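You operate a simulated robot arm through the tools that you are given. There is no shell and no other tool. Be economical: measure what you need, move in short steps, check, and stop when the job is done.

You run a simulated robot arm. Do the job below in one go: nothing can be reset, and whatever is moved stays where it is left.

## Task
Test-run the vacuum pump till the vacuum gauge reads 60 kPa, then switch off.
Fine: with the motor switch off push the motor plug into the test socket and set the changeover lever to vacuum; leave the guard shut and fastened.

The check looks at the end state, three seconds after you hand in, the way a careful person would. Anything else that was tipped, shoved, dropped, spilled or broken makes it a failure.

## Robot
A 6-joint arm with a two-finger parallel gripper, fixed in place. Base frame: the origin is at the foot of the arm, x ahead of it, y to its left, z up. Lengths are in m, angles in degrees, forces in N, time in s.
With the tool pointing down near the work surface it reaches from about 0.14 to 0.82 m from the base axis. Its first joint turns from -166.0 to 166.0 degrees. Payload 3.91 kg.
The tool frame sits at the grasp point between the pads (the TCP): z along the fingers, y along the line on which they close. The tips reach 0.03 m beyond it. Largest opening 0.11 m; finger width 0.02, thickness 0.01; the body of the gripper, 0.048 by 0.112 m, starts 0.055 m behind the TCP.
Orientation is that of the tool frame in the base frame, as [roll, pitch, yaw] about the fixed x, y, z axes, in that order (R = Rz(yaw) Ry(pitch) Rx(roll)). With the fingers straight down and closing along the base's y, the tool's x points along the base's -x, its y along +y and its z along -z.

## Interface
- The arm moves only by the tool nudge_tool. Its argument "series" is a list of rows, each a list of 7 numbers: the shift along the base's x, y, z in m, then the turn, a rotation vector about the base's x, y, z in degrees, then the closure in counts, from 0 (fully open) to 255 (shut). In form: [[x, y, z, wx, wy, wz, fingers], ...]. A call has 1 to 10 rows; each row is the pose to reach, as a shift and turn from the pose commanded when the call began. Each row takes 0.2 s and may step no farther than 0.05 m and 8.6 degrees from the row before; otherwise, or with a gripper value out of range, the whole call is refused. Where a pose cannot be reached the arm comes as near as it can. A force on the tool above 90 N (or 10 N above the force at the start of the call, whichever is more), or a blocked arm, ends the call early, and 0.2 s more pass. Each finger travels about 0.108 m/s and halts on what it meets, pressing with about 45 N; the grip force reading is that of the motor and also rises with nothing between the fingers. The clock runs only during rows and for 0.2 s after the last one: add rows that repeat a pose to give the fingers time. It gives the time, the measured TCP pose, the force on the tool (base axes), the opening and the grip force at its end, in the units of the frame above (readings bear some noise).
- Cameras (640 x 400 px; columns grow to the right, rows downward): "scene" is fixed at [0.0487, 0.5014, 1.4854]; the picture's right is [-0.73, -0.68, 0.00], its down [-0.26, 0.28, -0.92] and it looks along [0.63, -0.67, -0.39] (base axes); focal length 350 px, centre (320, 200). "wrist" rides on the gripper at [0.077, 0.007, -0.115] in the tool frame; the picture's right is [-0.09, 1.00, 0.00], its down [-0.80, -0.07, -0.59] and it looks along [-0.59, -0.05, 0.80] (tool axes); focal length 270 px, centre (320, 200). There is no depth. A picture from a camera that has moved, and an enlarged one, comes with that camera's place and axes in the base frame and with its lens.
- grab_frame(camera): a new picture of that camera. No time passes.
- lift_body(by): slides the trunk up (or, below 0, down) by that many m; the arm rides with it, the base frame stays. It gives what a move gives, with no picture.
- close_up(camera, box): a new picture of the part [left, top, right, bottom] of that camera's present view, enlarged. No time passes.
- sign_off(): hands the job in; it is judged then, once.

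Go step by step. Nothing tells you positions but the pictures and the camera data: compare them with the known pose of the tool, close in by small moves and look again before you grip or let go. The budget is 120 turns and 76 pictures, counting those below and the enlarged ones. Unless the task says otherwise, let go and move clear before handing in, and close with one line.

The tools are called after "Call:" as name(argument=value, ...) on one line, values as JSON. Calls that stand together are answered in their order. nudge_tool: Moves the arm, as the interface text tells. Its arguments: {"type":"object","properties":{"series":{"type":"array","items":{"type":"array","items":{"type":"number"}}}},"required":["series"]} The other tools are called the same way: lift_body (by) slides the trunk up or down; grab_frame (camera) takes a picture; close_up (camera, box) takes an enlarged picture of a part of a camera's view; sign_off () hands the job in.

At the start:

```text
time: 0.0
position: [0.3079, -0.1822, 1.303]
ee_rot: [-180.0, -0.1, -180.0]
wrist_force: [0.1, 1.1, 0.1]
opening: 0.1096
grip_force: 0.1
trunk travel left (down, up): [-0.475, 0.065]
```

scene: 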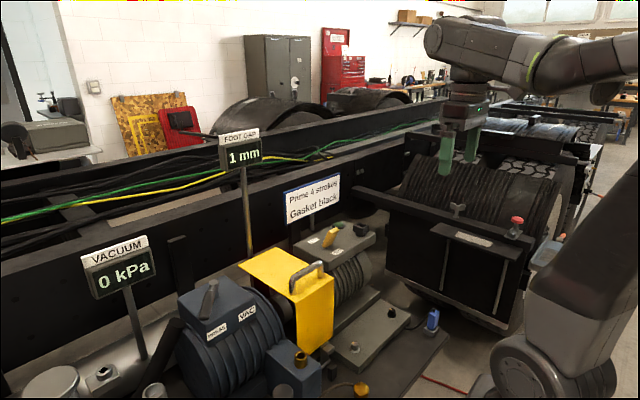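
wrist: 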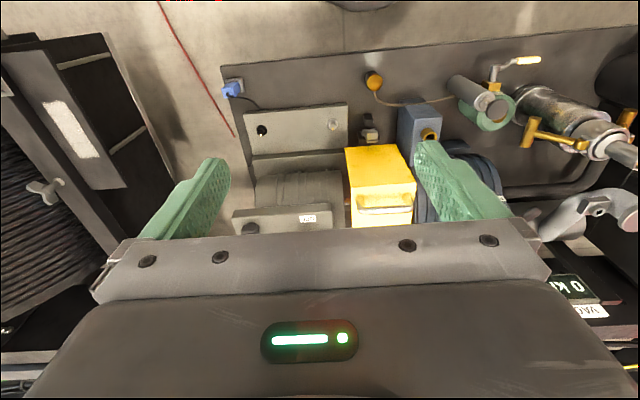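

I see a pump bench with yellow guard, a blue plug, gauges and a sign "Prime 4 strokes / Gasket black". I will look closer before moving.

Call:
close_up(camera="scene", box=[160, 120, 480, 400])

Call:
close_up(camera="wrist", box=[200, 40, 420, 240])

Call:
close_up(camera="wrist", box=[340, 30, 640, 240])

Call:
close_up(camera="scene", box=[0, 220, 320, 400])

```text
1.43 times, centred on (320, 260) of scene
camera zoom: at [0.0487, 0.5014, 1.4854], right [-0.73, -0.68, 0.0], down [-0.26, 0.28, -0.92], along [0.63, -0.67, -0.39], focal length 499 px, centre (320, 114)
```

zoom: 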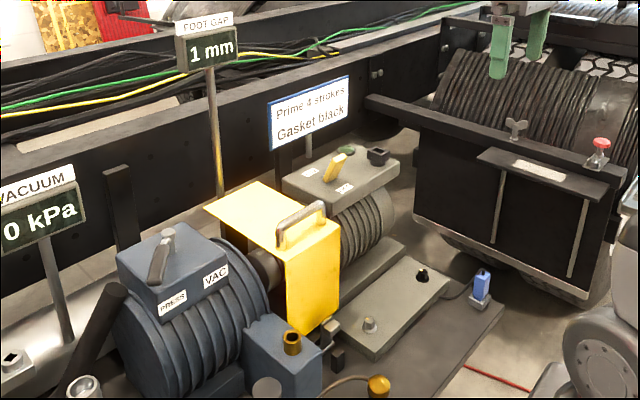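

```text
2.00 times, centred on (310, 140) of wrist
camera zoom: at [0.2321, -0.1758, 1.4151], right [0.09, 1.0, 0.0], down [0.8, -0.07, 0.59], along [0.59, -0.05, -0.8], focal length 541 px, centre (340, 320)
```

zoom: 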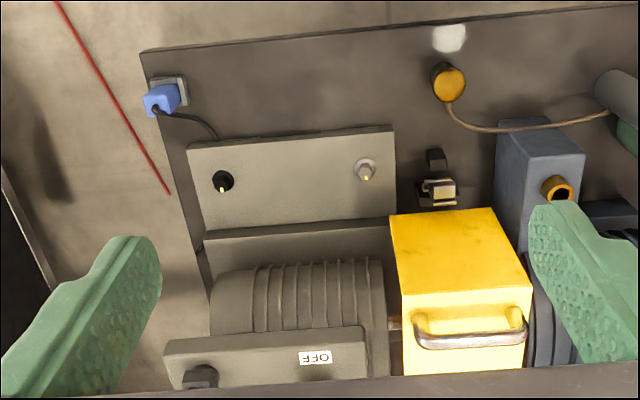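

```text
1.90 times, centred on (490, 135) of wrist
camera zoom: at [0.2321, -0.1758, 1.4151], right [0.09, 1.0, 0.0], down [0.8, -0.07, 0.59], along [0.59, -0.05, -0.8], focal length 515 px, centre (-4, 324)
```

zoom: 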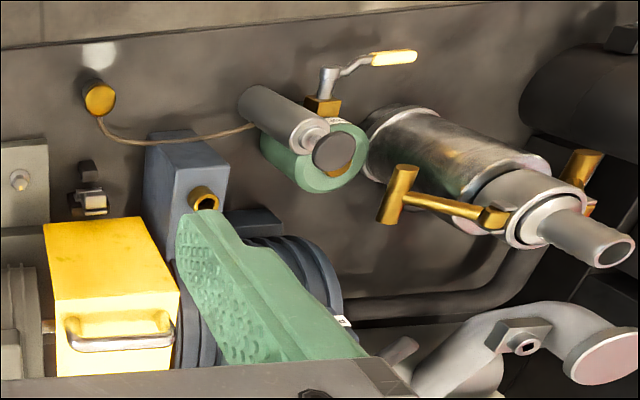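

```text
2.00 times, centred on (160, 310) of scene
camera zoom: at [0.0487, 0.5014, 1.4854], right [-0.73, -0.68, 0.0], down [-0.26, 0.28, -0.92], along [0.63, -0.67, -0.39], focal length 699 px, centre (640, -20)
```

zoom: 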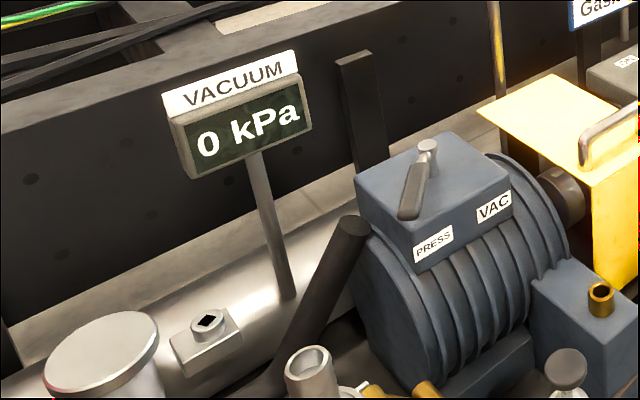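

The test panel, plug and pump are in the middle; a coupling, valve and pot are to the left. I'll swing the wrist camera over the left part.

Call:
nudge_tool(series=[[0, 0.05, 0, 0, 0, 0, 0], [0, 0.1, 0, 0, 0, 0, 0], [0, 0.15, 0, 0, 0, 0, 0], [0, 0.2, 0, 0, 0, 0, 0], [0, 0.25, 0, 0, 0, 0, 0], [0, 0.3, 0, 0, 0, 0, 0], [0, 0.35, 0, 0, 0, 0, 0]])

Call:
grab_frame(camera="wrist")

```text
time: 1.6
position: [0.3092, 0.1692, 1.3035]
ee_rot: [179.9, 0.1, 180.0]
wrist_force: [-0.4, 0.1, -0.4]
opening: 0.1097
grip_force: 0.1
trunk travel left (down, up): [-0.475, 0.065]
```

```text
69 pictures are left
camera wrist: at [0.2329, 0.1762, 1.4153], right [0.09, 1.0, 0.0], down [0.8, -0.07, 0.59], along [0.59, -0.05, -0.8], focal length 270 px, centre (320, 200)
```

wrist: 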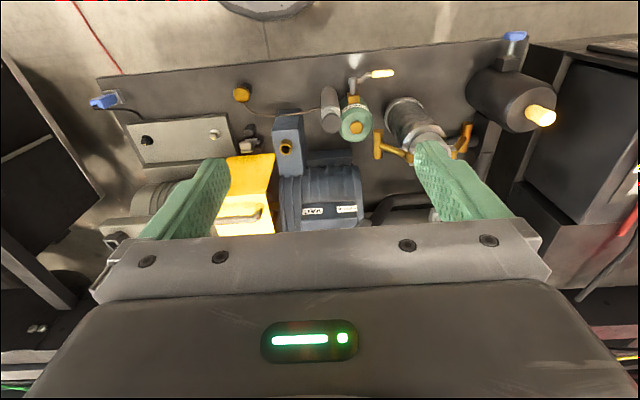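

I see another blue thing at the far left end. Zooming in.

Call:
close_up(camera="wrist", box=[220, 60, 400, 240])

Call:
close_up(camera="wrist", box=[360, 20, 560, 180])

Call:
close_up(camera="wrist", box=[80, 70, 280, 240])

```text
2.22 times, centred on (310, 150) of wrist
camera zoom: at [0.2329, 0.1762, 1.4153], right [0.09, 1.0, 0.0], down [0.8, -0.07, 0.59], along [0.59, -0.05, -0.8], focal length 601 px, centre (342, 311)
```

zoom: 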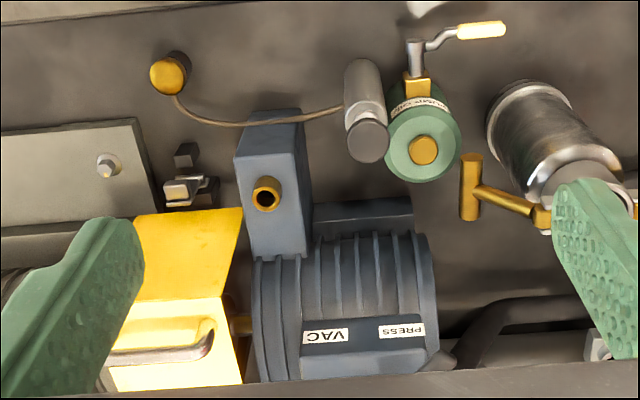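

```text
2.50 times, centred on (460, 100) of wrist
camera zoom: at [0.2329, 0.1762, 1.4153], right [0.09, 1.0, 0.0], down [0.8, -0.07, 0.59], along [0.59, -0.05, -0.8], focal length 676 px, centre (-30, 450)
```

zoom: 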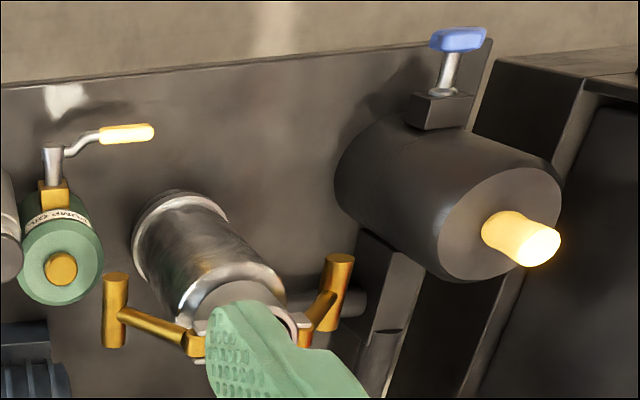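

```text
2.35 times, centred on (180, 155) of wrist
camera zoom: at [0.2329, 0.1762, 1.4153], right [0.09, 1.0, 0.0], down [0.8, -0.07, 0.59], along [0.59, -0.05, -0.8], focal length 636 px, centre (649, 306)
```

zoom: 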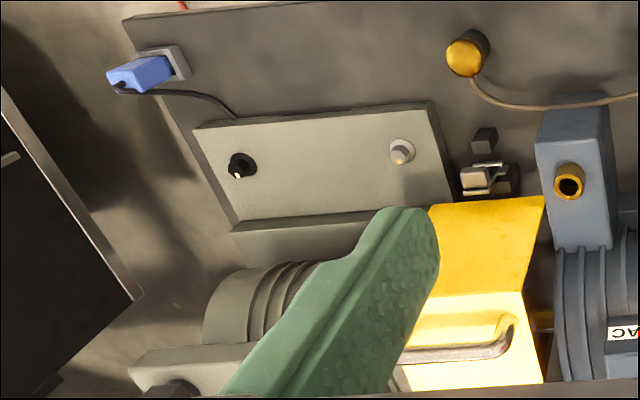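

I'll lower the body and look closer at the left half.

Call:
lift_body(by=-0.2)

Call:
grab_frame(camera="wrist")

Call:
grab_frame(camera="scene")

```text
time: 3.8
position: [0.308, 0.1678, 1.1034]
ee_rot: [-180.0, -0.1, -180.0]
wrist_force: [0.3, -0.1, -0.6]
opening: 0.1101
grip_force: 0.2
trunk travel left (down, up): [-0.275, 0.265]
```

```text
65 pictures are left
camera wrist: at [0.2327, 0.1746, 1.2155], right [0.09, 1.0, 0.0], down [0.8, -0.07, 0.59], along [0.59, -0.05, -0.8], focal length 270 px, centre (320, 200)
```

wrist: 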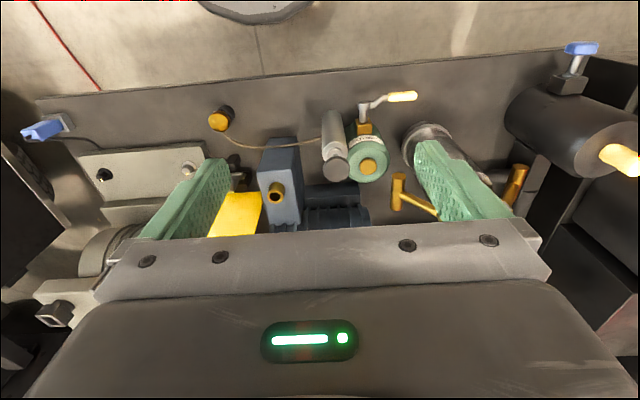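

```text
64 pictures are left
```

scene: 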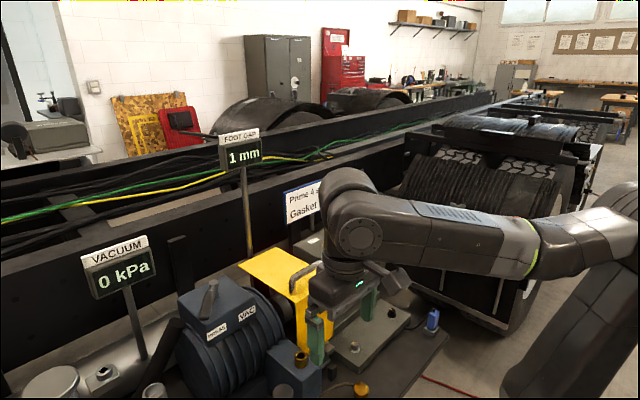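

I'll tilt the tool to look ahead and get a view of the rear parts.

Call:
nudge_tool(series=[[-0.02, 0, 0.04, 0, -8, 0, 0], [-0.04, 0, 0.08, 0, -16, 0, 0], [-0.05, 0, 0.12, 0, -24, 0, 0], [-0.06, 0, 0.15, 0, -32, 0, 0]])

Call:
grab_frame(camera="wrist")

```text
time: 4.8
position: [0.2495, 0.169, 1.2541]
ee_rot: [-179.9, 32.0, -180.0]
wrist_force: [-0.9, 0.1, 0.5]
opening: 0.11
grip_force: 0.1
trunk travel left (down, up): [-0.275, 0.265]
```

```text
63 pictures are left
camera wrist: at [0.1231, 0.1749, 1.3069], right [0.07, 1.0, 0.05], down [0.36, -0.07, 0.93], along [0.93, -0.05, -0.37], focal length 270 px, centre (320, 200)
```

wrist: 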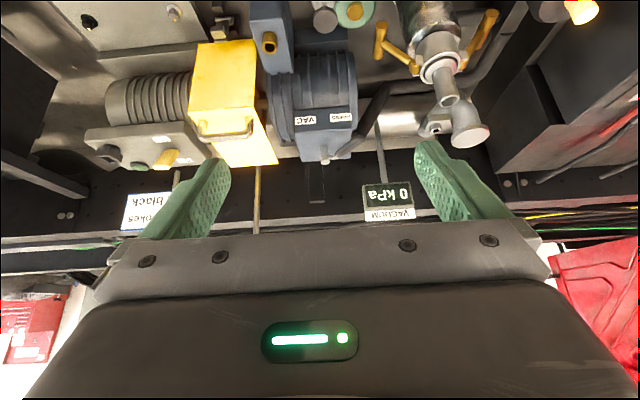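

Good view. Zooming on the pump, motor box and coupling.

Call:
close_up(camera="wrist", box=[60, 0, 280, 190])

Call:
close_up(camera="wrist", box=[260, 0, 520, 190])

```text
2.11 times, centred on (170, 95) of wrist
camera zoom: at [0.1231, 0.1749, 1.3069], right [0.07, 1.0, 0.05], down [0.36, -0.07, 0.93], along [0.93, -0.05, -0.37], focal length 569 px, centre (636, 421)
```

zoom: 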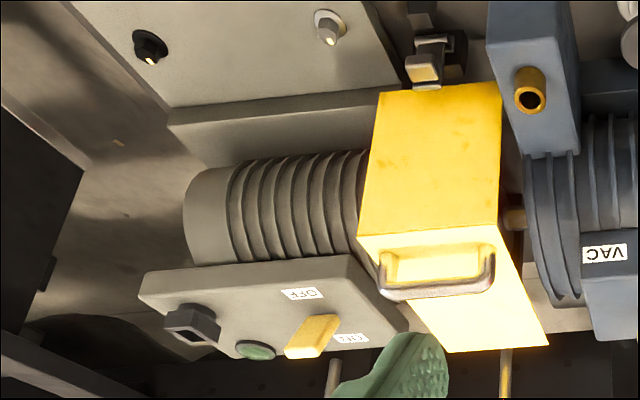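

```text
2.11 times, centred on (390, 95) of wrist
camera zoom: at [0.1231, 0.1749, 1.3069], right [0.07, 1.0, 0.05], down [0.36, -0.07, 0.93], along [0.93, -0.05, -0.37], focal length 569 px, centre (173, 421)
```

zoom: 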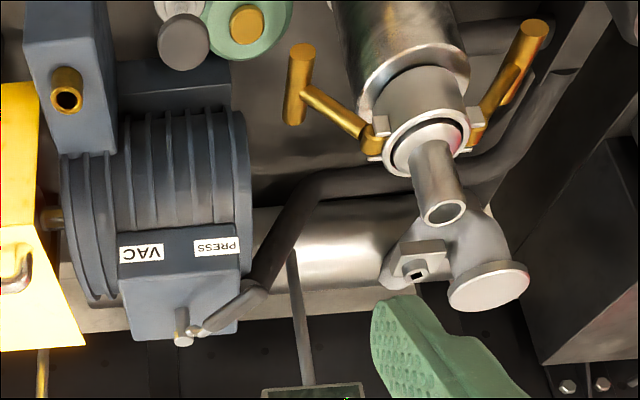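

The motor box has an OFF/ON switch, a green button and a black socket; the coupling's arms look open. I go closer to the coupling on the left.

Call:
nudge_tool(series=[[0, 0.05, 0, 0, 0, 0, 0], [0, 0.1, 0, 0, 0, 0, 0], [0, 0.15, -0.03, 0, 0, 0, 0], [0, 0.19, -0.06, 0, 0, 0, 0], [0, 0.19, -0.1, 0, 0, 0, 0], [0, 0.19, -0.13, 0, 0, 0, 0]])

Call:
grab_frame(camera="wrist")

Call:
close_up(camera="wrist", box=[200, 0, 440, 150])

```text
refused: row 3 steps farther than a row can; nothing moved
```

```text
60 pictures are left
camera wrist: at [0.1231, 0.1749, 1.3069], right [0.07, 1.0, 0.05], down [0.36, -0.07, 0.93], along [0.93, -0.05, -0.37], focal length 270 px, centre (320, 200)
```

wrist: 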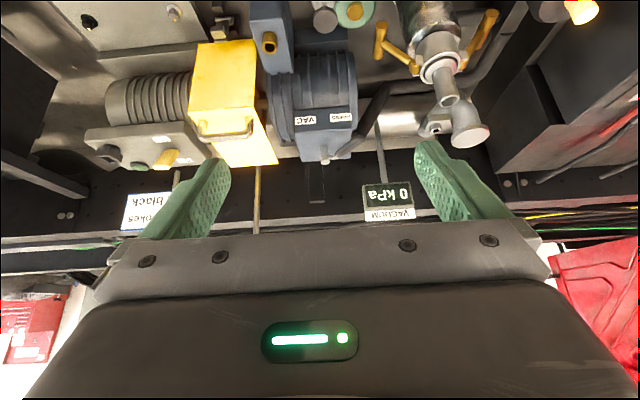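

```text
2.67 times, centred on (320, 75) of wrist
camera zoom: at [0.1231, 0.1749, 1.3069], right [0.07, 1.0, 0.05], down [0.36, -0.07, 0.93], along [0.93, -0.05, -0.37], focal length 721 px, centre (320, 533)
```

zoom: 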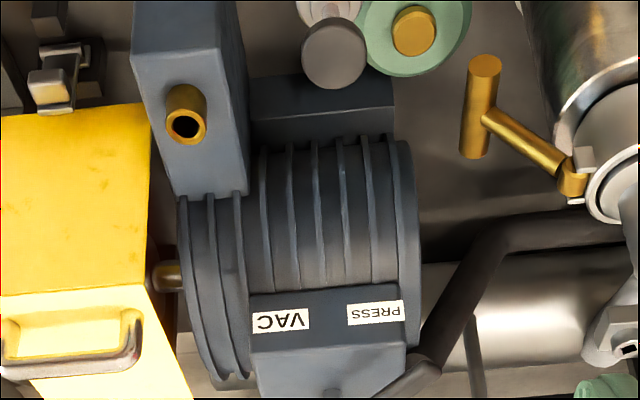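

The step was too long; I repeat with smaller ones.

Call:
nudge_tool(series=[[0, 0.05, 0, 0, 0, 0, 0], [0, 0.1, 0, 0, 0, 0, 0], [0, 0.14, -0.02, 0, 0, 0, 0], [0, 0.18, -0.04, 0, 0, 0, 0], [0, 0.2, -0.08, 0, 0, 0, 0], [0, 0.2, -0.12, 0, 0, 0, 0]])

Call:
grab_frame(camera="wrist")

```text
time: 6.2
position: [0.2483, 0.368, 1.1339]
ee_rot: [-180.0, 31.9, 179.9]
wrist_force: [-0.3, -0.5, -0.6]
opening: 0.11
grip_force: 0.1
trunk travel left (down, up): [-0.275, 0.265]
```

```text
58 pictures are left
camera wrist: at [0.1234, 0.375, 1.187], right [0.07, 1.0, 0.05], down [0.36, -0.07, 0.93], along [0.93, -0.05, -0.37], focal length 270 px, centre (320, 200)
```

wrist: 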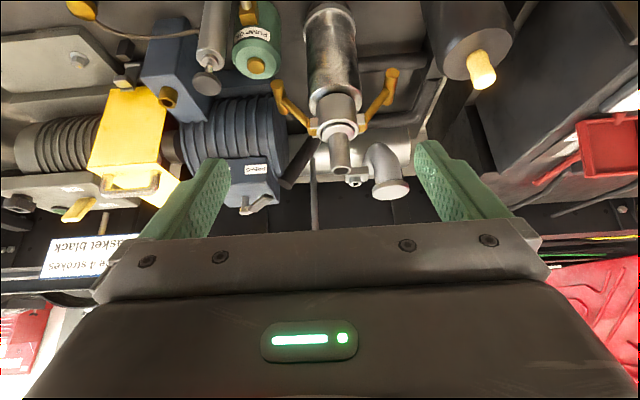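

Call:
close_up(camera="wrist", box=[180, 0, 440, 210])

Call:
close_up(camera="wrist", box=[260, 70, 420, 200])

```text
1.90 times, centred on (310, 105) of wrist
camera zoom: at [0.1234, 0.375, 1.187], right [0.07, 1.0, 0.05], down [0.36, -0.07, 0.93], along [0.93, -0.05, -0.37], focal length 515 px, centre (339, 381)
```

zoom: 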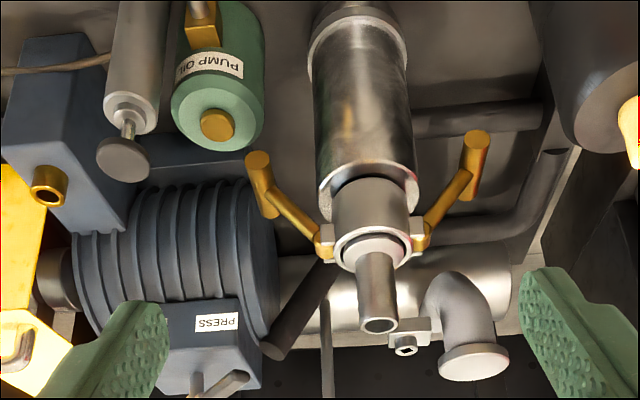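

```text
3.08 times, centred on (340, 135) of wrist
camera zoom: at [0.1234, 0.375, 1.187], right [0.07, 1.0, 0.05], down [0.36, -0.07, 0.93], along [0.93, -0.05, -0.37], focal length 832 px, centre (258, 400)
```

zoom: 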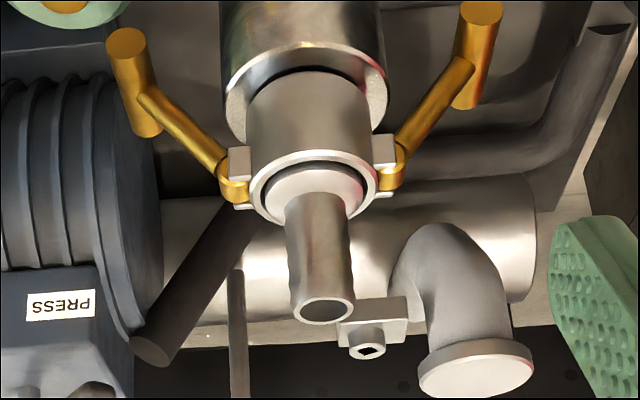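

The plunger next to the oil can is a hand primer; the coupling arms appear spread. Let me look at the black tank farther left.

Call:
nudge_tool(series=[[-0.02, 0.04, 0, 0, 8, 0, 0], [-0.04, 0.08, 0, 0, 16, 0, 0], [-0.05, 0.12, 0, 0, 16, 0, 0], [-0.05, 0.16, 0, 0, 16, 0, 0]])

Call:
grab_frame(camera="wrist")

Call:
close_up(camera="wrist", box=[320, 0, 640, 200])

```text
time: 7.2
position: [0.1994, 0.5283, 1.1328]
ee_rot: [-180.0, 16.0, 180.0]
wrist_force: [-0.1, -0.2, 0.8]
opening: 0.1099
grip_force: 0.0
trunk travel left (down, up): [-0.275, 0.265]
```

```text
55 pictures are left
camera wrist: at [0.0935, 0.5356, 1.219], right [0.08, 1.0, 0.02], down [0.61, -0.07, 0.79], along [0.79, -0.05, -0.61], focal length 270 px, centre (320, 200)
```

wrist: 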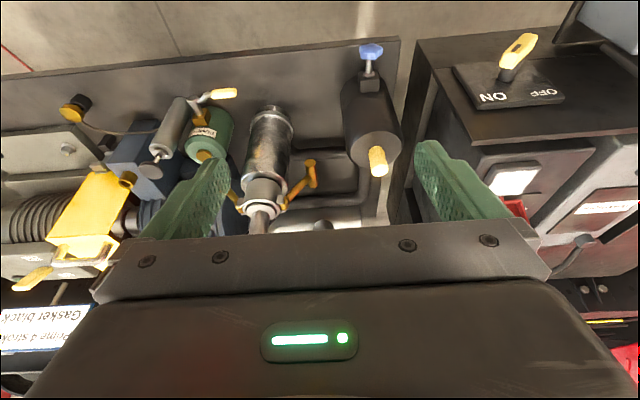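

```text
2.00 times, centred on (480, 100) of wrist
camera zoom: at [0.0935, 0.5356, 1.219], right [0.08, 1.0, 0.02], down [0.61, -0.07, 0.79], along [0.79, -0.05, -0.61], focal length 541 px, centre (0, 400)
```

zoom: 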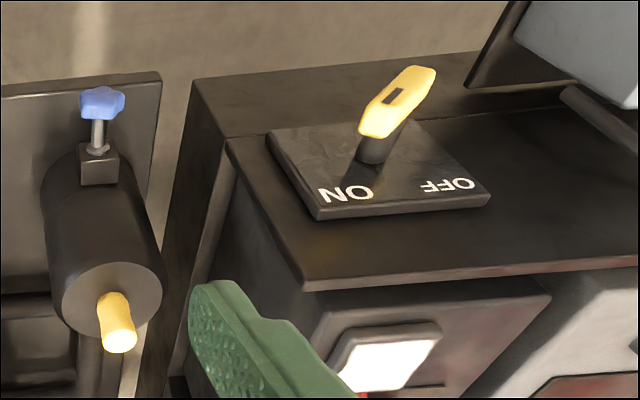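

There is a second ON/OFF switch on a black cabinet further left. I look at that closer.

Call:
nudge_tool(series=[[0, 0.05, 0, 0, 0, 0, 0], [0, 0.1, 0, 0, 0, 0, 0], [0, 0.15, 0, 0, 0, 0, 0], [0, 0.2, 0, 0, 0, 0, 0], [0, 0.24, 0, 0, 0, 0, 0]])

Call:
grab_frame(camera="wrist")

Call:
close_up(camera="wrist", box=[260, 20, 440, 150])

```text
time: 8.4
position: [0.2025, 0.6803, 1.0646]
ee_rot: [178.9, 16.3, -180.0]
wrist_force: [0.1, -0.6, -0.5]
opening: 0.11
grip_force: 0.1
out of reach, approached as far as the arm can: row 2, 3, 4, 5
trunk travel left (down, up): [-0.275, 0.265]
```

```text
53 pictures are left
camera wrist: at [0.0974, 0.6842, 1.1517], right [0.08, 1.0, 0.04], down [0.6, -0.08, 0.79], along [0.79, -0.04, -0.61], focal length 270 px, centre (320, 200)
```

wrist: 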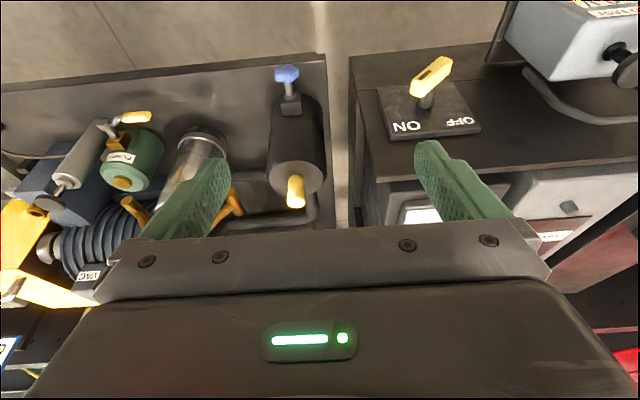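

```text
3.08 times, centred on (350, 85) of wrist
camera zoom: at [0.0974, 0.6842, 1.1517], right [0.08, 1.0, 0.04], down [0.6, -0.08, 0.79], along [0.79, -0.04, -0.61], focal length 832 px, centre (228, 554)
```

zoom: 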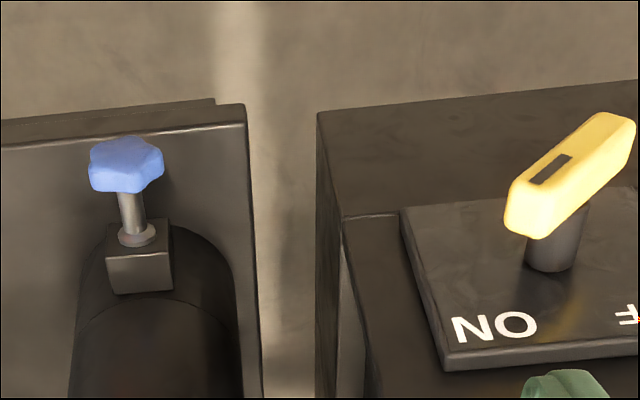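

A light-blue device labelled "...TEST" sits to the far left. I yaw the wrist to look there.

Call:
nudge_tool(series=[[0.0, -0.04, 0.02, 0, 0, 8, 0], [0, -0.08, 0.04, 0, 0, 16, 0], [0, -0.12, 0.06, 0, 0, 24, 0], [0, -0.16, 0.06, 0, 0, 32, 0], [0, -0.16, 0.06, 0, 0, 40, 0], [0, -0.16, 0.06, 0, 0, 48, 0]])

Call:
grab_frame(camera="wrist")

```text
time: 9.8
position: [0.2041, 0.5181, 1.1231]
ee_rot: [179.9, 16.1, -131.8]
wrist_force: [0.0, -0.8, -0.1]
opening: 0.11
grip_force: 0.0
trunk travel left (down, up): [-0.275, 0.265]
```

```text
51 pictures are left
camera wrist: at [0.1284, 0.4449, 1.2111], right [-0.69, 0.73, 0.02], down [0.46, 0.41, 0.79], along [0.57, 0.55, -0.61], focal length 270 px, centre (320, 200)
```

wrist: 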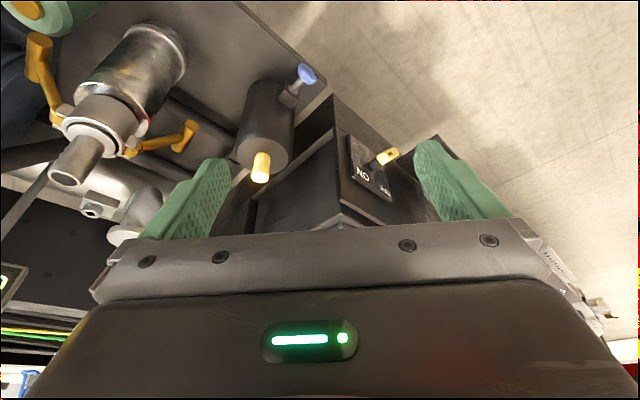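

Call:
nudge_tool(series=[[-0.03, -0.03, 0.03, 5.9, -5.3, 0, 0], [-0.05, -0.05, 0.06, 11.8, -10.6, 0, 0], [-0.05, -0.07, 0.1, 17.7, -15.9, 0, 0]])

Call:
grab_frame(camera="wrist")

```text
refused: row 1 steps farther than a row can; nothing moved
```

```text
50 pictures are left
camera wrist: at [0.1284, 0.4449, 1.2111], right [-0.69, 0.73, 0.02], down [0.46, 0.41, 0.79], along [0.57, 0.55, -0.61], focal length 270 px, centre (320, 200)
```

wrist: 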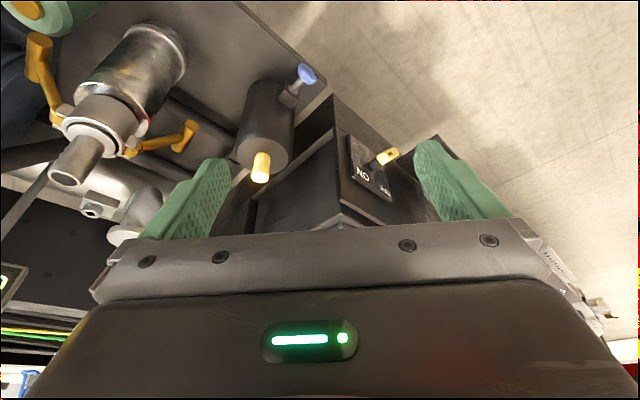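

Call:
nudge_tool(series=[[-0.02, -0.02, 0.03, 5.6, -5.1, 0, 0], [-0.04, -0.04, 0.06, 11.2, -10.2, 0, 0], [-0.05, -0.05, 0.09, 16.8, -15.3, 0, 0]])

```text
time: 10.6
position: [0.154, 0.4684, 1.2128]
ee_rot: [-179.8, 38.8, -131.9]
wrist_force: [-0.5, -0.1, 0.0]
opening: 0.1099
grip_force: 0.0
trunk travel left (down, up): [-0.275, 0.265]
```

Call:
grab_frame(camera="wrist")

```text
49 pictures are left
camera wrist: at [0.0605, 0.3755, 1.2532], right [-0.69, 0.72, 0.05], down [0.22, 0.14, 0.97], along [0.69, 0.68, -0.26], focal length 270 px, centre (320, 200)
```

wrist: 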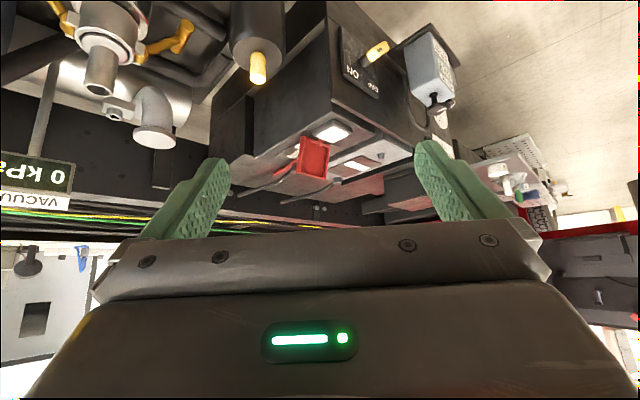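

Call:
close_up(camera="wrist", box=[320, 20, 480, 130])

```text
3.64 times, centred on (400, 75) of wrist
camera zoom: at [0.0605, 0.3755, 1.2532], right [-0.69, 0.72, 0.05], down [0.22, 0.14, 0.97], along [0.69, 0.68, -0.26], focal length 983 px, centre (29, 654)
```

zoom: 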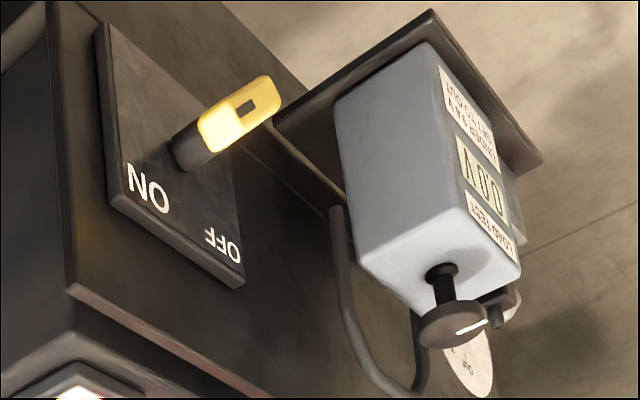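

The load tester and isolator look to belong to another station. I return to the motor side (right) to inspect plug, sockets and switch.

Call:
nudge_tool(series=[[0.01, -0.04, 0, 0, 0, -8, 0], [0.02, -0.08, 0, 0, 0, -16, 0], [0.03, -0.12, 0, 0, 0, -24, 0], [0.04, -0.16, 0, 0, 0, -32, 0], [0.05, -0.2, 0, 0, 0, -40, 0], [0.06, -0.24, 0, 0, 0, -48, 0], [0.06, -0.29, 0, 0, 0, -48, 0], [0.06, -0.34, 0, 0, 0, -48, 0], [0.06, -0.39, 0, 0, 0, -48, 0], [0.06, -0.44, 0, 0, 0, -48, 0]])

Call:
nudge_tool(series=[[0.01, -0.04, -0.02, 0, 3, 0, 0], [0.02, -0.08, -0.04, 0, 6, 0, 0], [0.03, -0.12, -0.06, 0, 9, 0, 0], [0.04, -0.16, -0.08, 0, 9, 0, 0], [0.05, -0.2, -0.1, 0, 9, 0, 0], [0.06, -0.24, -0.1, 0, 9, 0, 0], [0.06, -0.28, -0.1, 0, 9, 0, 0]])

Call:
grab_frame(camera="wrist")

```text
time: 12.8
position: [0.2348, 0.0313, 1.214]
ee_rot: [-179.9, 38.7, -180.0]
wrist_force: [-0.1, 0.1, -0.2]
opening: 0.11
grip_force: 0.1
out of reach, approached as far as the arm can: row 9, 10
trunk travel left (down, up): [-0.275, 0.265]
```

```text
time: 13.8
position: [0.2609, 0.1263, 1.1454]
ee_rot: [-178.9, 31.7, -116.7]
wrist_force: [0.1, -1.1, 0.4]
opening: 0.1103
grip_force: 0.1
trunk travel left (down, up): [-0.275, 0.265]
stopped in row 5: the arm was blocked; the commanded pose is now the measured one
```

```text
47 pictures are left
camera wrist: at [0.1961, 0.0184, 1.1997], right [-0.85, 0.52, 0.03], down [0.22, 0.3, 0.93], along [0.48, 0.8, -0.37], focal length 270 px, centre (320, 200)
```

wrist: 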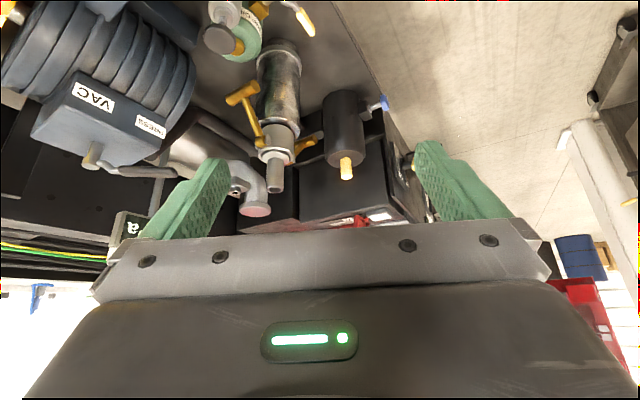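

The arm got into an awkward pose near its axis; I raise the trunk and unwind outward.

Call:
lift_body(by=0.2)

Call:
nudge_tool(series=[[0.02, 0.02, 0, 0, 0, -7, 0], [0.04, 0.02, 0, 0, 0, -14, 0], [0.06, 0.02, 0, 0, 0, -21, 0], [0.08, 0.02, 0, 0, 0, -28, 0], [0.1, 0.02, 0, 0, 0, -35, 0], [0.1, 0.02, 0, 0, 0, -42, 0], [0.1, 0.02, 0, 0, 0, -49, 0], [0.1, 0.02, 0, 0, 0, -56, 0], [0.1, 0.02, 0, 0, 0, -63.3, 0]])

```text
time: 16.0
position: [0.2604, 0.128, 1.3442]
ee_rot: [-179.0, 31.6, -116.7]
wrist_force: [0.7, 0.2, 0.0]
opening: 0.1102
grip_force: 0.1
trunk travel left (down, up): [-0.475, 0.065]
```

```text
time: 18.0
position: [0.3608, 0.1472, 1.3442]
ee_rot: [-178.9, 31.7, 179.7]
wrist_force: [0.1, 0.0, 0.1]
opening: 0.1101
grip_force: 0.0
trunk travel left (down, up): [-0.475, 0.065]
```

Call:
nudge_tool(series=[[0, -0.04, 0, 0, 3, 0, 0], [0, -0.08, 0, 0, 6, 0, 0], [0, -0.12, 0, 0, 9, 0, 0], [0, -0.17, 0, 0, 9, 0, 0], [0, -0.22, 0, 0, 9, 0, 0], [0, -0.27, 0, 0, 9, 0, 0], [0, -0.32, 0, 0, 9, 0, 0], [0, -0.37, 0, 0, 9, 0, 0], [0, -0.42, 0, 0, 9, 0, 0]])

Call:
lift_body(by=-0.2)

Call:
grab_frame(camera="wrist")

```text
time: 20.0
position: [0.3603, -0.2747, 1.3441]
ee_rot: [-179.0, 22.6, -179.9]
wrist_force: [-0.8, 0.0, -0.2]
opening: 0.11
grip_force: 0.0
trunk travel left (down, up): [-0.475, 0.065]
```

```text
time: 22.1
position: [0.3596, -0.273, 1.1441]
ee_rot: [-178.8, 22.5, 180.0]
wrist_force: [0.4, -0.6, -0.1]
opening: 0.1102
grip_force: 0.1
trunk travel left (down, up): [-0.275, 0.265]
```

```text
46 pictures are left
camera wrist: at [0.246, -0.2641, 1.218], right [0.09, 1.0, 0.02], down [0.51, -0.06, 0.86], along [0.86, -0.07, -0.51], focal length 270 px, centre (320, 200)
```

wrist: 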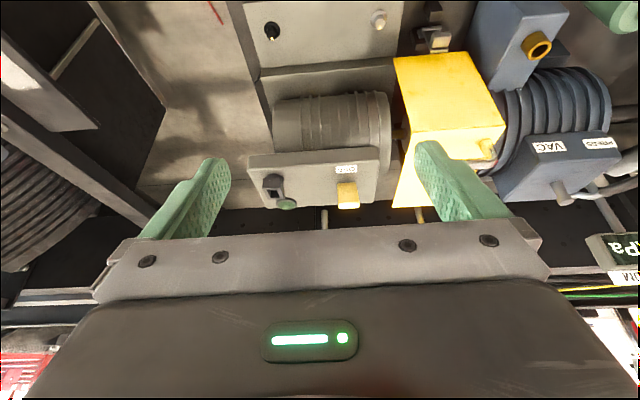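

Call:
close_up(camera="wrist", box=[230, 130, 410, 230])

Call:
close_up(camera="wrist", box=[240, 0, 480, 130])

```text
3.56 times, centred on (320, 180) of wrist
camera zoom: at [0.246, -0.2641, 1.218], right [0.09, 1.0, 0.02], down [0.51, -0.06, 0.86], along [0.86, -0.07, -0.51], focal length 961 px, centre (320, 271)
```

zoom: 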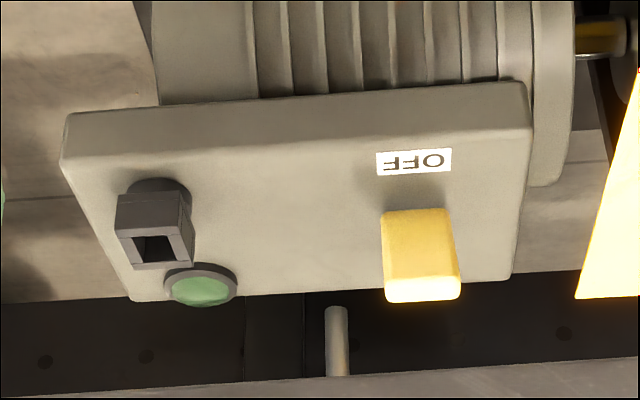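

```text
2.67 times, centred on (360, 65) of wrist
camera zoom: at [0.246, -0.2641, 1.218], right [0.09, 1.0, 0.02], down [0.51, -0.06, 0.86], along [0.86, -0.07, -0.51], focal length 721 px, centre (213, 560)
```

zoom: 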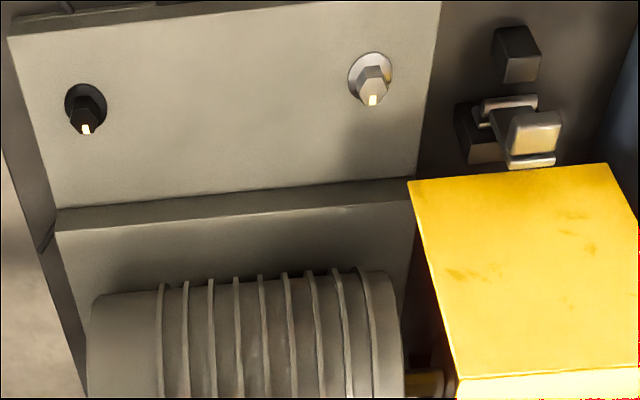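

The motor switch shows OFF beside its yellow rocker, with a square socket and green button beside it. Next, a closer look at the foot plate, latch and plug.

Call:
nudge_tool(series=[[0, 0, -0.03, 0, 7.5, 0, 0], [0, 0, -0.06, 0, 15, 0, 0], [-0.01, 0, -0.1, 1.1, 22.5, 0, 0], [-0.02, 0.02, -0.14, 1.1, 22.5, 0, 0]])

Call:
grab_frame(camera="wrist")

Call:
close_up(camera="wrist", box=[160, 10, 480, 210])

```text
time: 23.1
position: [0.3425, -0.253, 1.0028]
ee_rot: [-180.0, 0.1, 179.8]
wrist_force: [1.1, -0.4, 0.1]
opening: 0.1101
grip_force: 0.1
trunk travel left (down, up): [-0.275, 0.265]
```

```text
43 pictures are left
camera wrist: at [0.2655, -0.2458, 1.1158], right [0.09, 1.0, 0.0], down [0.8, -0.07, 0.6], along [0.59, -0.06, -0.8], focal length 270 px, centre (320, 200)
```

wrist: 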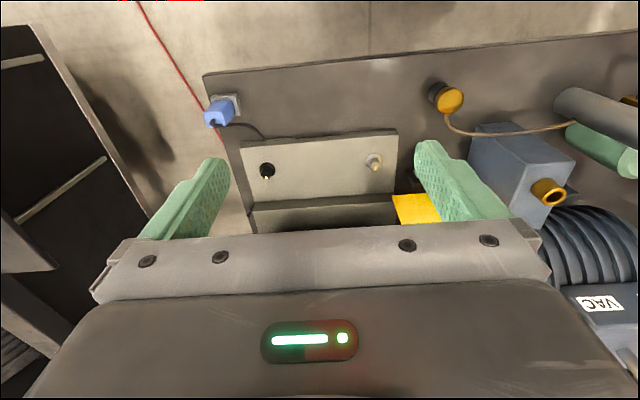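

```text
2.00 times, centred on (320, 110) of wrist
camera zoom: at [0.2655, -0.2458, 1.1158], right [0.09, 1.0, 0.0], down [0.8, -0.07, 0.6], along [0.59, -0.06, -0.8], focal length 541 px, centre (320, 380)
```

zoom: 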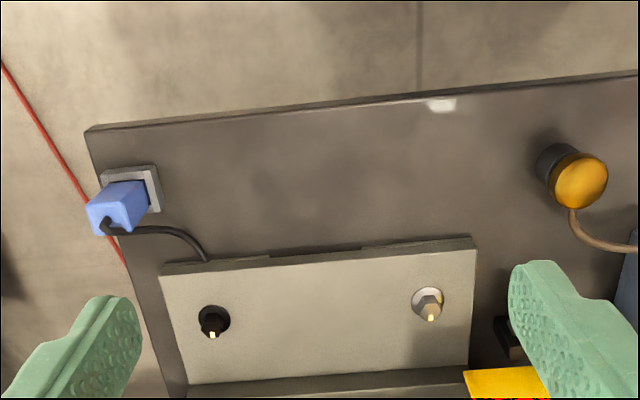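

Call:
close_up(camera="wrist", box=[240, 120, 400, 210])

Call:
close_up(camera="scene", box=[310, 250, 470, 370])

```text
4.00 times, centred on (320, 165) of wrist
camera zoom: at [0.2655, -0.2458, 1.1158], right [0.09, 1.0, 0.0], down [0.8, -0.07, 0.6], along [0.59, -0.06, -0.8], focal length 1081 px, centre (320, 340)
```

zoom: 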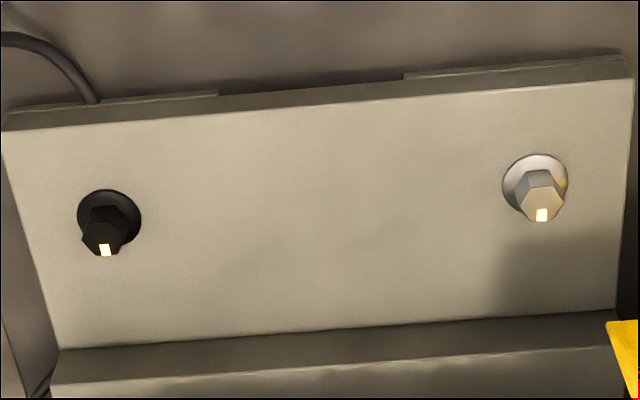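

```text
3.33 times, centred on (390, 310) of scene
camera zoom: at [0.0487, 0.5014, 1.4854], right [-0.73, -0.68, 0.0], down [-0.26, 0.28, -0.92], along [0.63, -0.67, -0.39], focal length 1165 px, centre (87, -167)
```

zoom: 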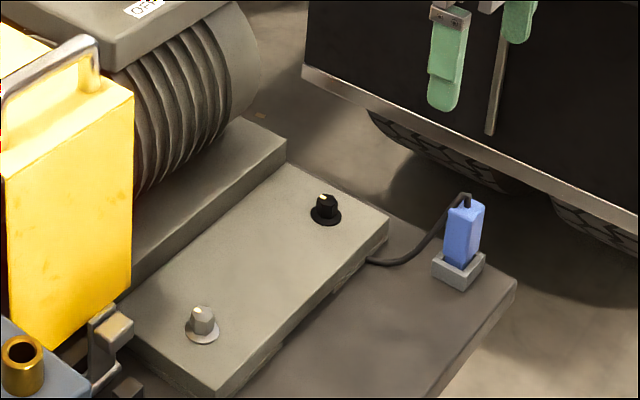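

I'm moving over to inspect the primer, oil can and coupling from close by.

Call:
nudge_tool(series=[[0, 0.05, 0, 0, 0, 0, 0], [0, 0.1, 0, 0, 0, 0, 0], [0, 0.15, 0, 0, 0, 0, 0], [0, 0.2, 0, 0, 0, 0, 0], [0, 0.25, 0, 0, 0, 0, 0], [0, 0.3, 0, 0, 0, 0, 0], [0, 0.35, 0, 0, 0, 0, 0], [0, 0.4, 0, 0, 0, 0, 0], [0, 0.45, 0, 0, 0, 0, 0], [0, 0.5, 0, 0, 0, 0, 0]])

Call:
grab_frame(camera="wrist")

Call:
close_up(camera="wrist", box=[120, 30, 440, 230])

```text
time: 25.3
position: [0.3417, 0.2484, 1.0041]
ee_rot: [-180.0, 0.1, 179.7]
wrist_force: [0.4, 0.1, -0.1]
opening: 0.1099
grip_force: 0.1
trunk travel left (down, up): [-0.275, 0.265]
```

```text
39 pictures are left
camera wrist: at [0.2652, 0.2557, 1.1164], right [0.09, 1.0, 0.0], down [0.8, -0.07, 0.6], along [0.59, -0.06, -0.8], focal length 270 px, centre (320, 200)
```

wrist: 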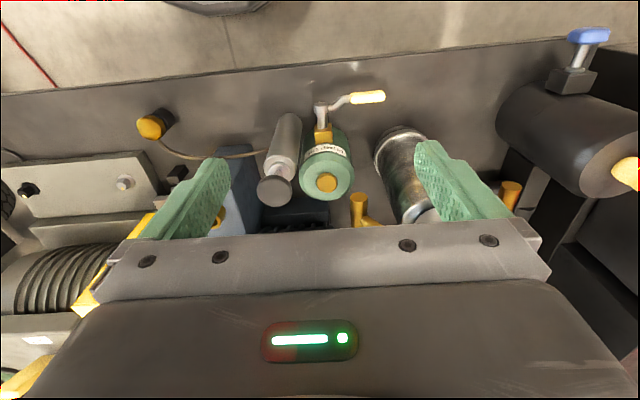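

```text
2.00 times, centred on (280, 130) of wrist
camera zoom: at [0.2652, 0.2557, 1.1164], right [0.09, 1.0, 0.0], down [0.8, -0.07, 0.6], along [0.59, -0.06, -0.8], focal length 541 px, centre (400, 340)
```

zoom: 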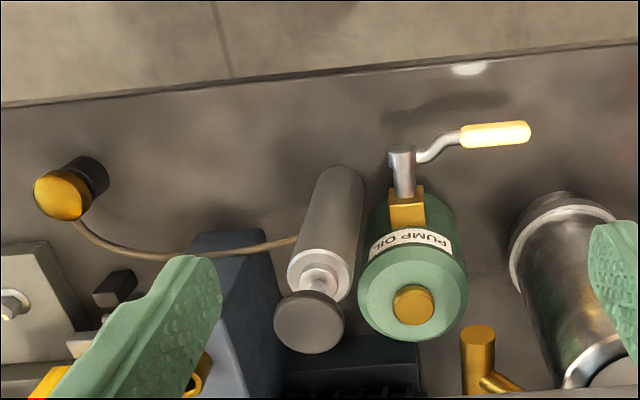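

Everything is mapped: I'll do what the task lists (plug, lever, then run). Now moving above the blue plug near (0.405, -0.425).

Call:
nudge_tool(series=[[0, -0.05, 0, 0, 0, 0, 0], [0, -0.1, 0, 0, 0, 0, 0], [0, -0.15, 0, 0, 0, 0, 0], [0, -0.2, 0, 0, 0, 0, 0], [0, -0.25, 0, 0, 0, 0, 0], [0, -0.3, 0, 0, 0, 0, 0], [0, -0.35, 0, 0, 0, 0, 0], [0, -0.4, 0, 0, 0, 0, 0], [0, -0.45, 0, 0, 0, 0, 0], [0, -0.5, 0, 0, 0, 0, 0]])

Call:
nudge_tool(series=[[0, -0.045, -0.02, 0, 0, 0, 0], [0, -0.09, -0.04, 0, 0, 0, 0], [0.01, -0.13, -0.06, 0, 0, 0, 0], [0.02, -0.16, -0.09, 0, 0, 0, 0], [0.04, -0.18, -0.13, 0, 0, 0, 0], [0.06, -0.18, -0.17, 0, 0, 0, 0], [0.06, -0.18, -0.2, 0, 0, 0, 0]])

Call:
grab_frame(camera="wrist")

Call:
close_up(camera="scene", box=[350, 230, 510, 360])

```text
time: 27.5
position: [0.3399, -0.2544, 1.0039]
ee_rot: [180.0, 0.1, 179.7]
wrist_force: [-0.7, -0.5, 0.1]
opening: 0.1099
grip_force: 0.1
trunk travel left (down, up): [-0.275, 0.265]
```

```text
time: 29.1
position: [0.4008, -0.4353, 0.8041]
ee_rot: [-179.9, 0.1, 179.8]
wrist_force: [-1.0, 0.1, -0.5]
opening: 0.11
grip_force: 0.0
trunk travel left (down, up): [-0.275, 0.265]
```

```text
37 pictures are left
camera wrist: at [0.3241, -0.4268, 0.9156], right [0.09, 1.0, 0.0], down [0.8, -0.07, 0.6], along [0.59, -0.06, -0.8], focal length 270 px, centre (320, 200)
```

wrist: 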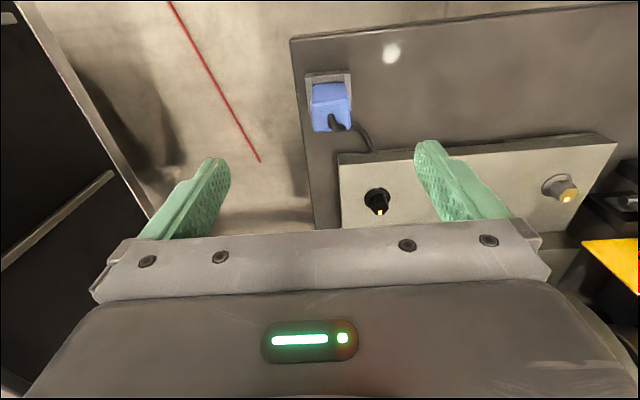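

```text
3.08 times, centred on (430, 295) of scene
camera zoom: at [0.0487, 0.5014, 1.4854], right [-0.73, -0.68, 0.0], down [-0.26, 0.28, -0.92], along [0.63, -0.67, -0.39], focal length 1076 px, centre (-18, -92)
```

zoom: 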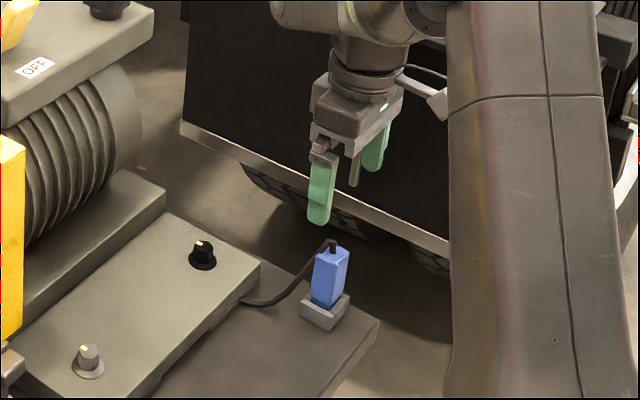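

The plug is nearly under the tool (about y -0.426). I shift and descend around it, then look.

Call:
nudge_tool(series=[[0, 0.009, -0.03, 0, 0, 0, 0], [0, 0.009, -0.07, 0, 0, 0, 0], [0, 0.009, -0.09, 0, 0, 0, 0]])

Call:
grab_frame(camera="wrist")

Call:
close_up(camera="scene", box=[390, 260, 480, 340])

```text
time: 29.9
position: [0.3996, -0.4239, 0.7133]
ee_rot: [-180.0, 0.1, 179.8]
wrist_force: [0.3, -0.3, 0.0]
opening: 0.1102
grip_force: 0.0
trunk travel left (down, up): [-0.275, 0.265]
```

```text
35 pictures are left
camera wrist: at [0.3236, -0.4171, 0.8255], right [0.09, 1.0, 0.0], down [0.8, -0.07, 0.6], along [0.59, -0.05, -0.8], focal length 270 px, centre (320, 200)
```

wrist: 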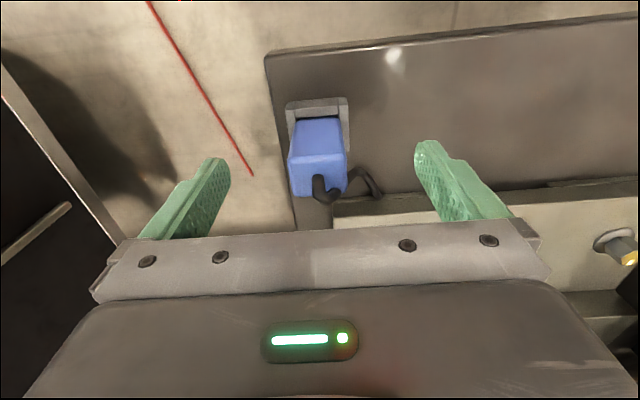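

```text
5.00 times, centred on (435, 300) of scene
camera zoom: at [0.0487, 0.5014, 1.4854], right [-0.73, -0.68, 0.0], down [-0.26, 0.28, -0.92], along [0.63, -0.67, -0.39], focal length 1748 px, centre (-255, -300)
```

zoom: 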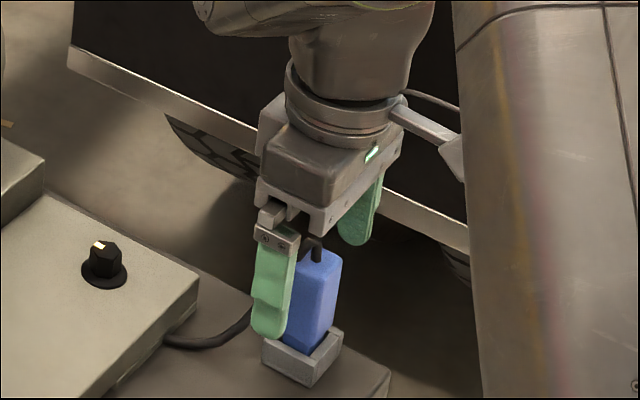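

Plug is centred between the fingers. Lower 2.5 cm and close.

Call:
nudge_tool(series=[[0, 0, -0.015, 0, 0, 0, 0], [0, 0, -0.025, 0, 0, 0, 0], [0, 0, -0.025, 0, 0, 0, 120], [0, 0, -0.025, 0, 0, 0, 180], [0, 0, -0.025, 0, 0, 0, 255], [0, 0, -0.025, 0, 0, 0, 255]])

```text
time: 31.3
position: [0.3995, -0.4242, 0.6882]
ee_rot: [179.9, 0.1, 179.8]
wrist_force: [0.6, -0.6, 0.1]
opening: 0.031
grip_force: 45.4
trunk travel left (down, up): [-0.275, 0.265]
```

Gripped (31 mm). Lift straight up.

Call:
nudge_tool(series=[[0, 0, 0.02, 0, 0, 0, 255], [0, 0, 0.05, 0, 0, 0, 255], [0, 0, 0.1, 0, 0, 0, 255], [0, 0, 0.15, 0, 0, 0, 255], [0, 0, 0.2, 0, 0, 0, 255], [0, 0, 0.25, 0, 0, 0, 255], [0, 0, 0.3, 0, 0, 0, 255], [0, 0, 0.34, 0, 0, 0, 255]])

Call:
grab_frame(camera="wrist")

```text
time: 33.1
position: [0.3989, -0.4237, 1.0296]
ee_rot: [-179.9, 0.2, 179.8]
wrist_force: [0.0, 1.3, -1.0]
opening: 0.0313
grip_force: 45.3
trunk travel left (down, up): [-0.275, 0.265]
```

```text
33 pictures are left
camera wrist: at [0.3233, -0.4154, 1.1415], right [0.09, 1.0, 0.0], down [0.8, -0.07, 0.6], along [0.59, -0.05, -0.8], focal length 270 px, centre (320, 200)
```

wrist: 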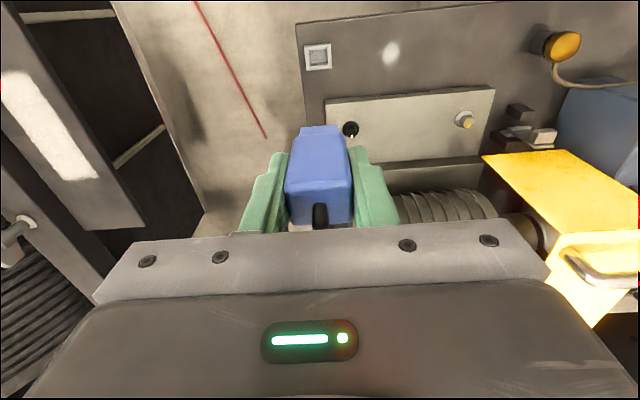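

Plug is in hand. The socket on the motor box is at about (0.692, -0.391, top 0.925); I go above it.

Call:
nudge_tool(series=[[0.03, 0.005, 0.03, 0, 0, 0, 255], [0.06, 0.01, 0.06, 0, 0, 0, 255], [0.1, 0.015, 0.07, 0, 0, 0, 255], [0.14, 0.02, 0.07, 0, 0, 0, 255], [0.18, 0.025, 0.07, 0, 0, 0, 255], [0.22, 0.03, 0.07, 0, 0, 0, 255], [0.25, 0.033, 0.07, 0, 0, 0, 255], [0.27, 0.033, 0.07, 0, 0, 0, 255]])

Call:
close_up(camera="scene", box=[280, 130, 440, 270])

Call:
grab_frame(camera="wrist")

```text
time: 34.9
position: [0.5941, -0.3801, 1.0721]
ee_rot: [-179.9, 0.4, 179.8]
wrist_force: [0.2, -0.4, 0.3]
opening: 0.0314
grip_force: 44.5
out of reach, approached as far as the arm can: row 5, 6, 7, 8
trunk travel left (down, up): [-0.275, 0.265]
```

```text
2.86 times, centred on (360, 200) of scene
camera zoom: at [0.0487, 0.5014, 1.4854], right [-0.73, -0.68, 0.0], down [-0.26, 0.28, -0.92], along [0.63, -0.67, -0.39], focal length 999 px, centre (206, 200)
```

zoom: 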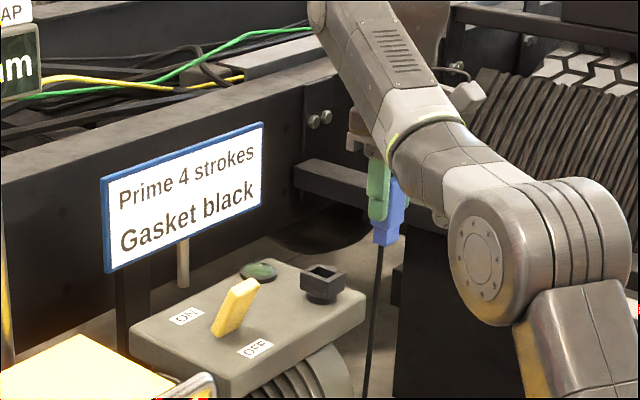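

```text
31 pictures are left
camera wrist: at [0.5172, -0.3732, 1.1845], right [0.09, 1.0, 0.0], down [0.8, -0.07, 0.6], along [0.6, -0.06, -0.8], focal length 270 px, centre (320, 200)
```

wrist: 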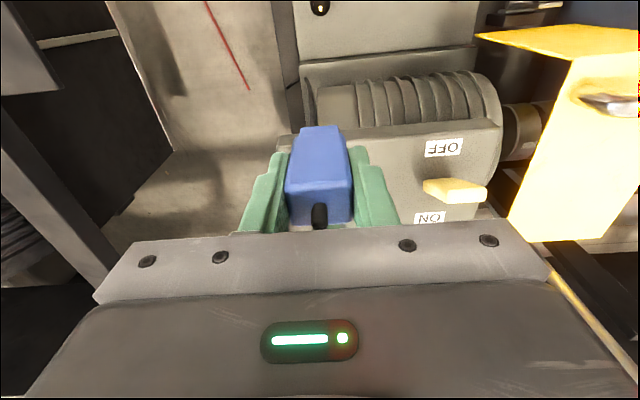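

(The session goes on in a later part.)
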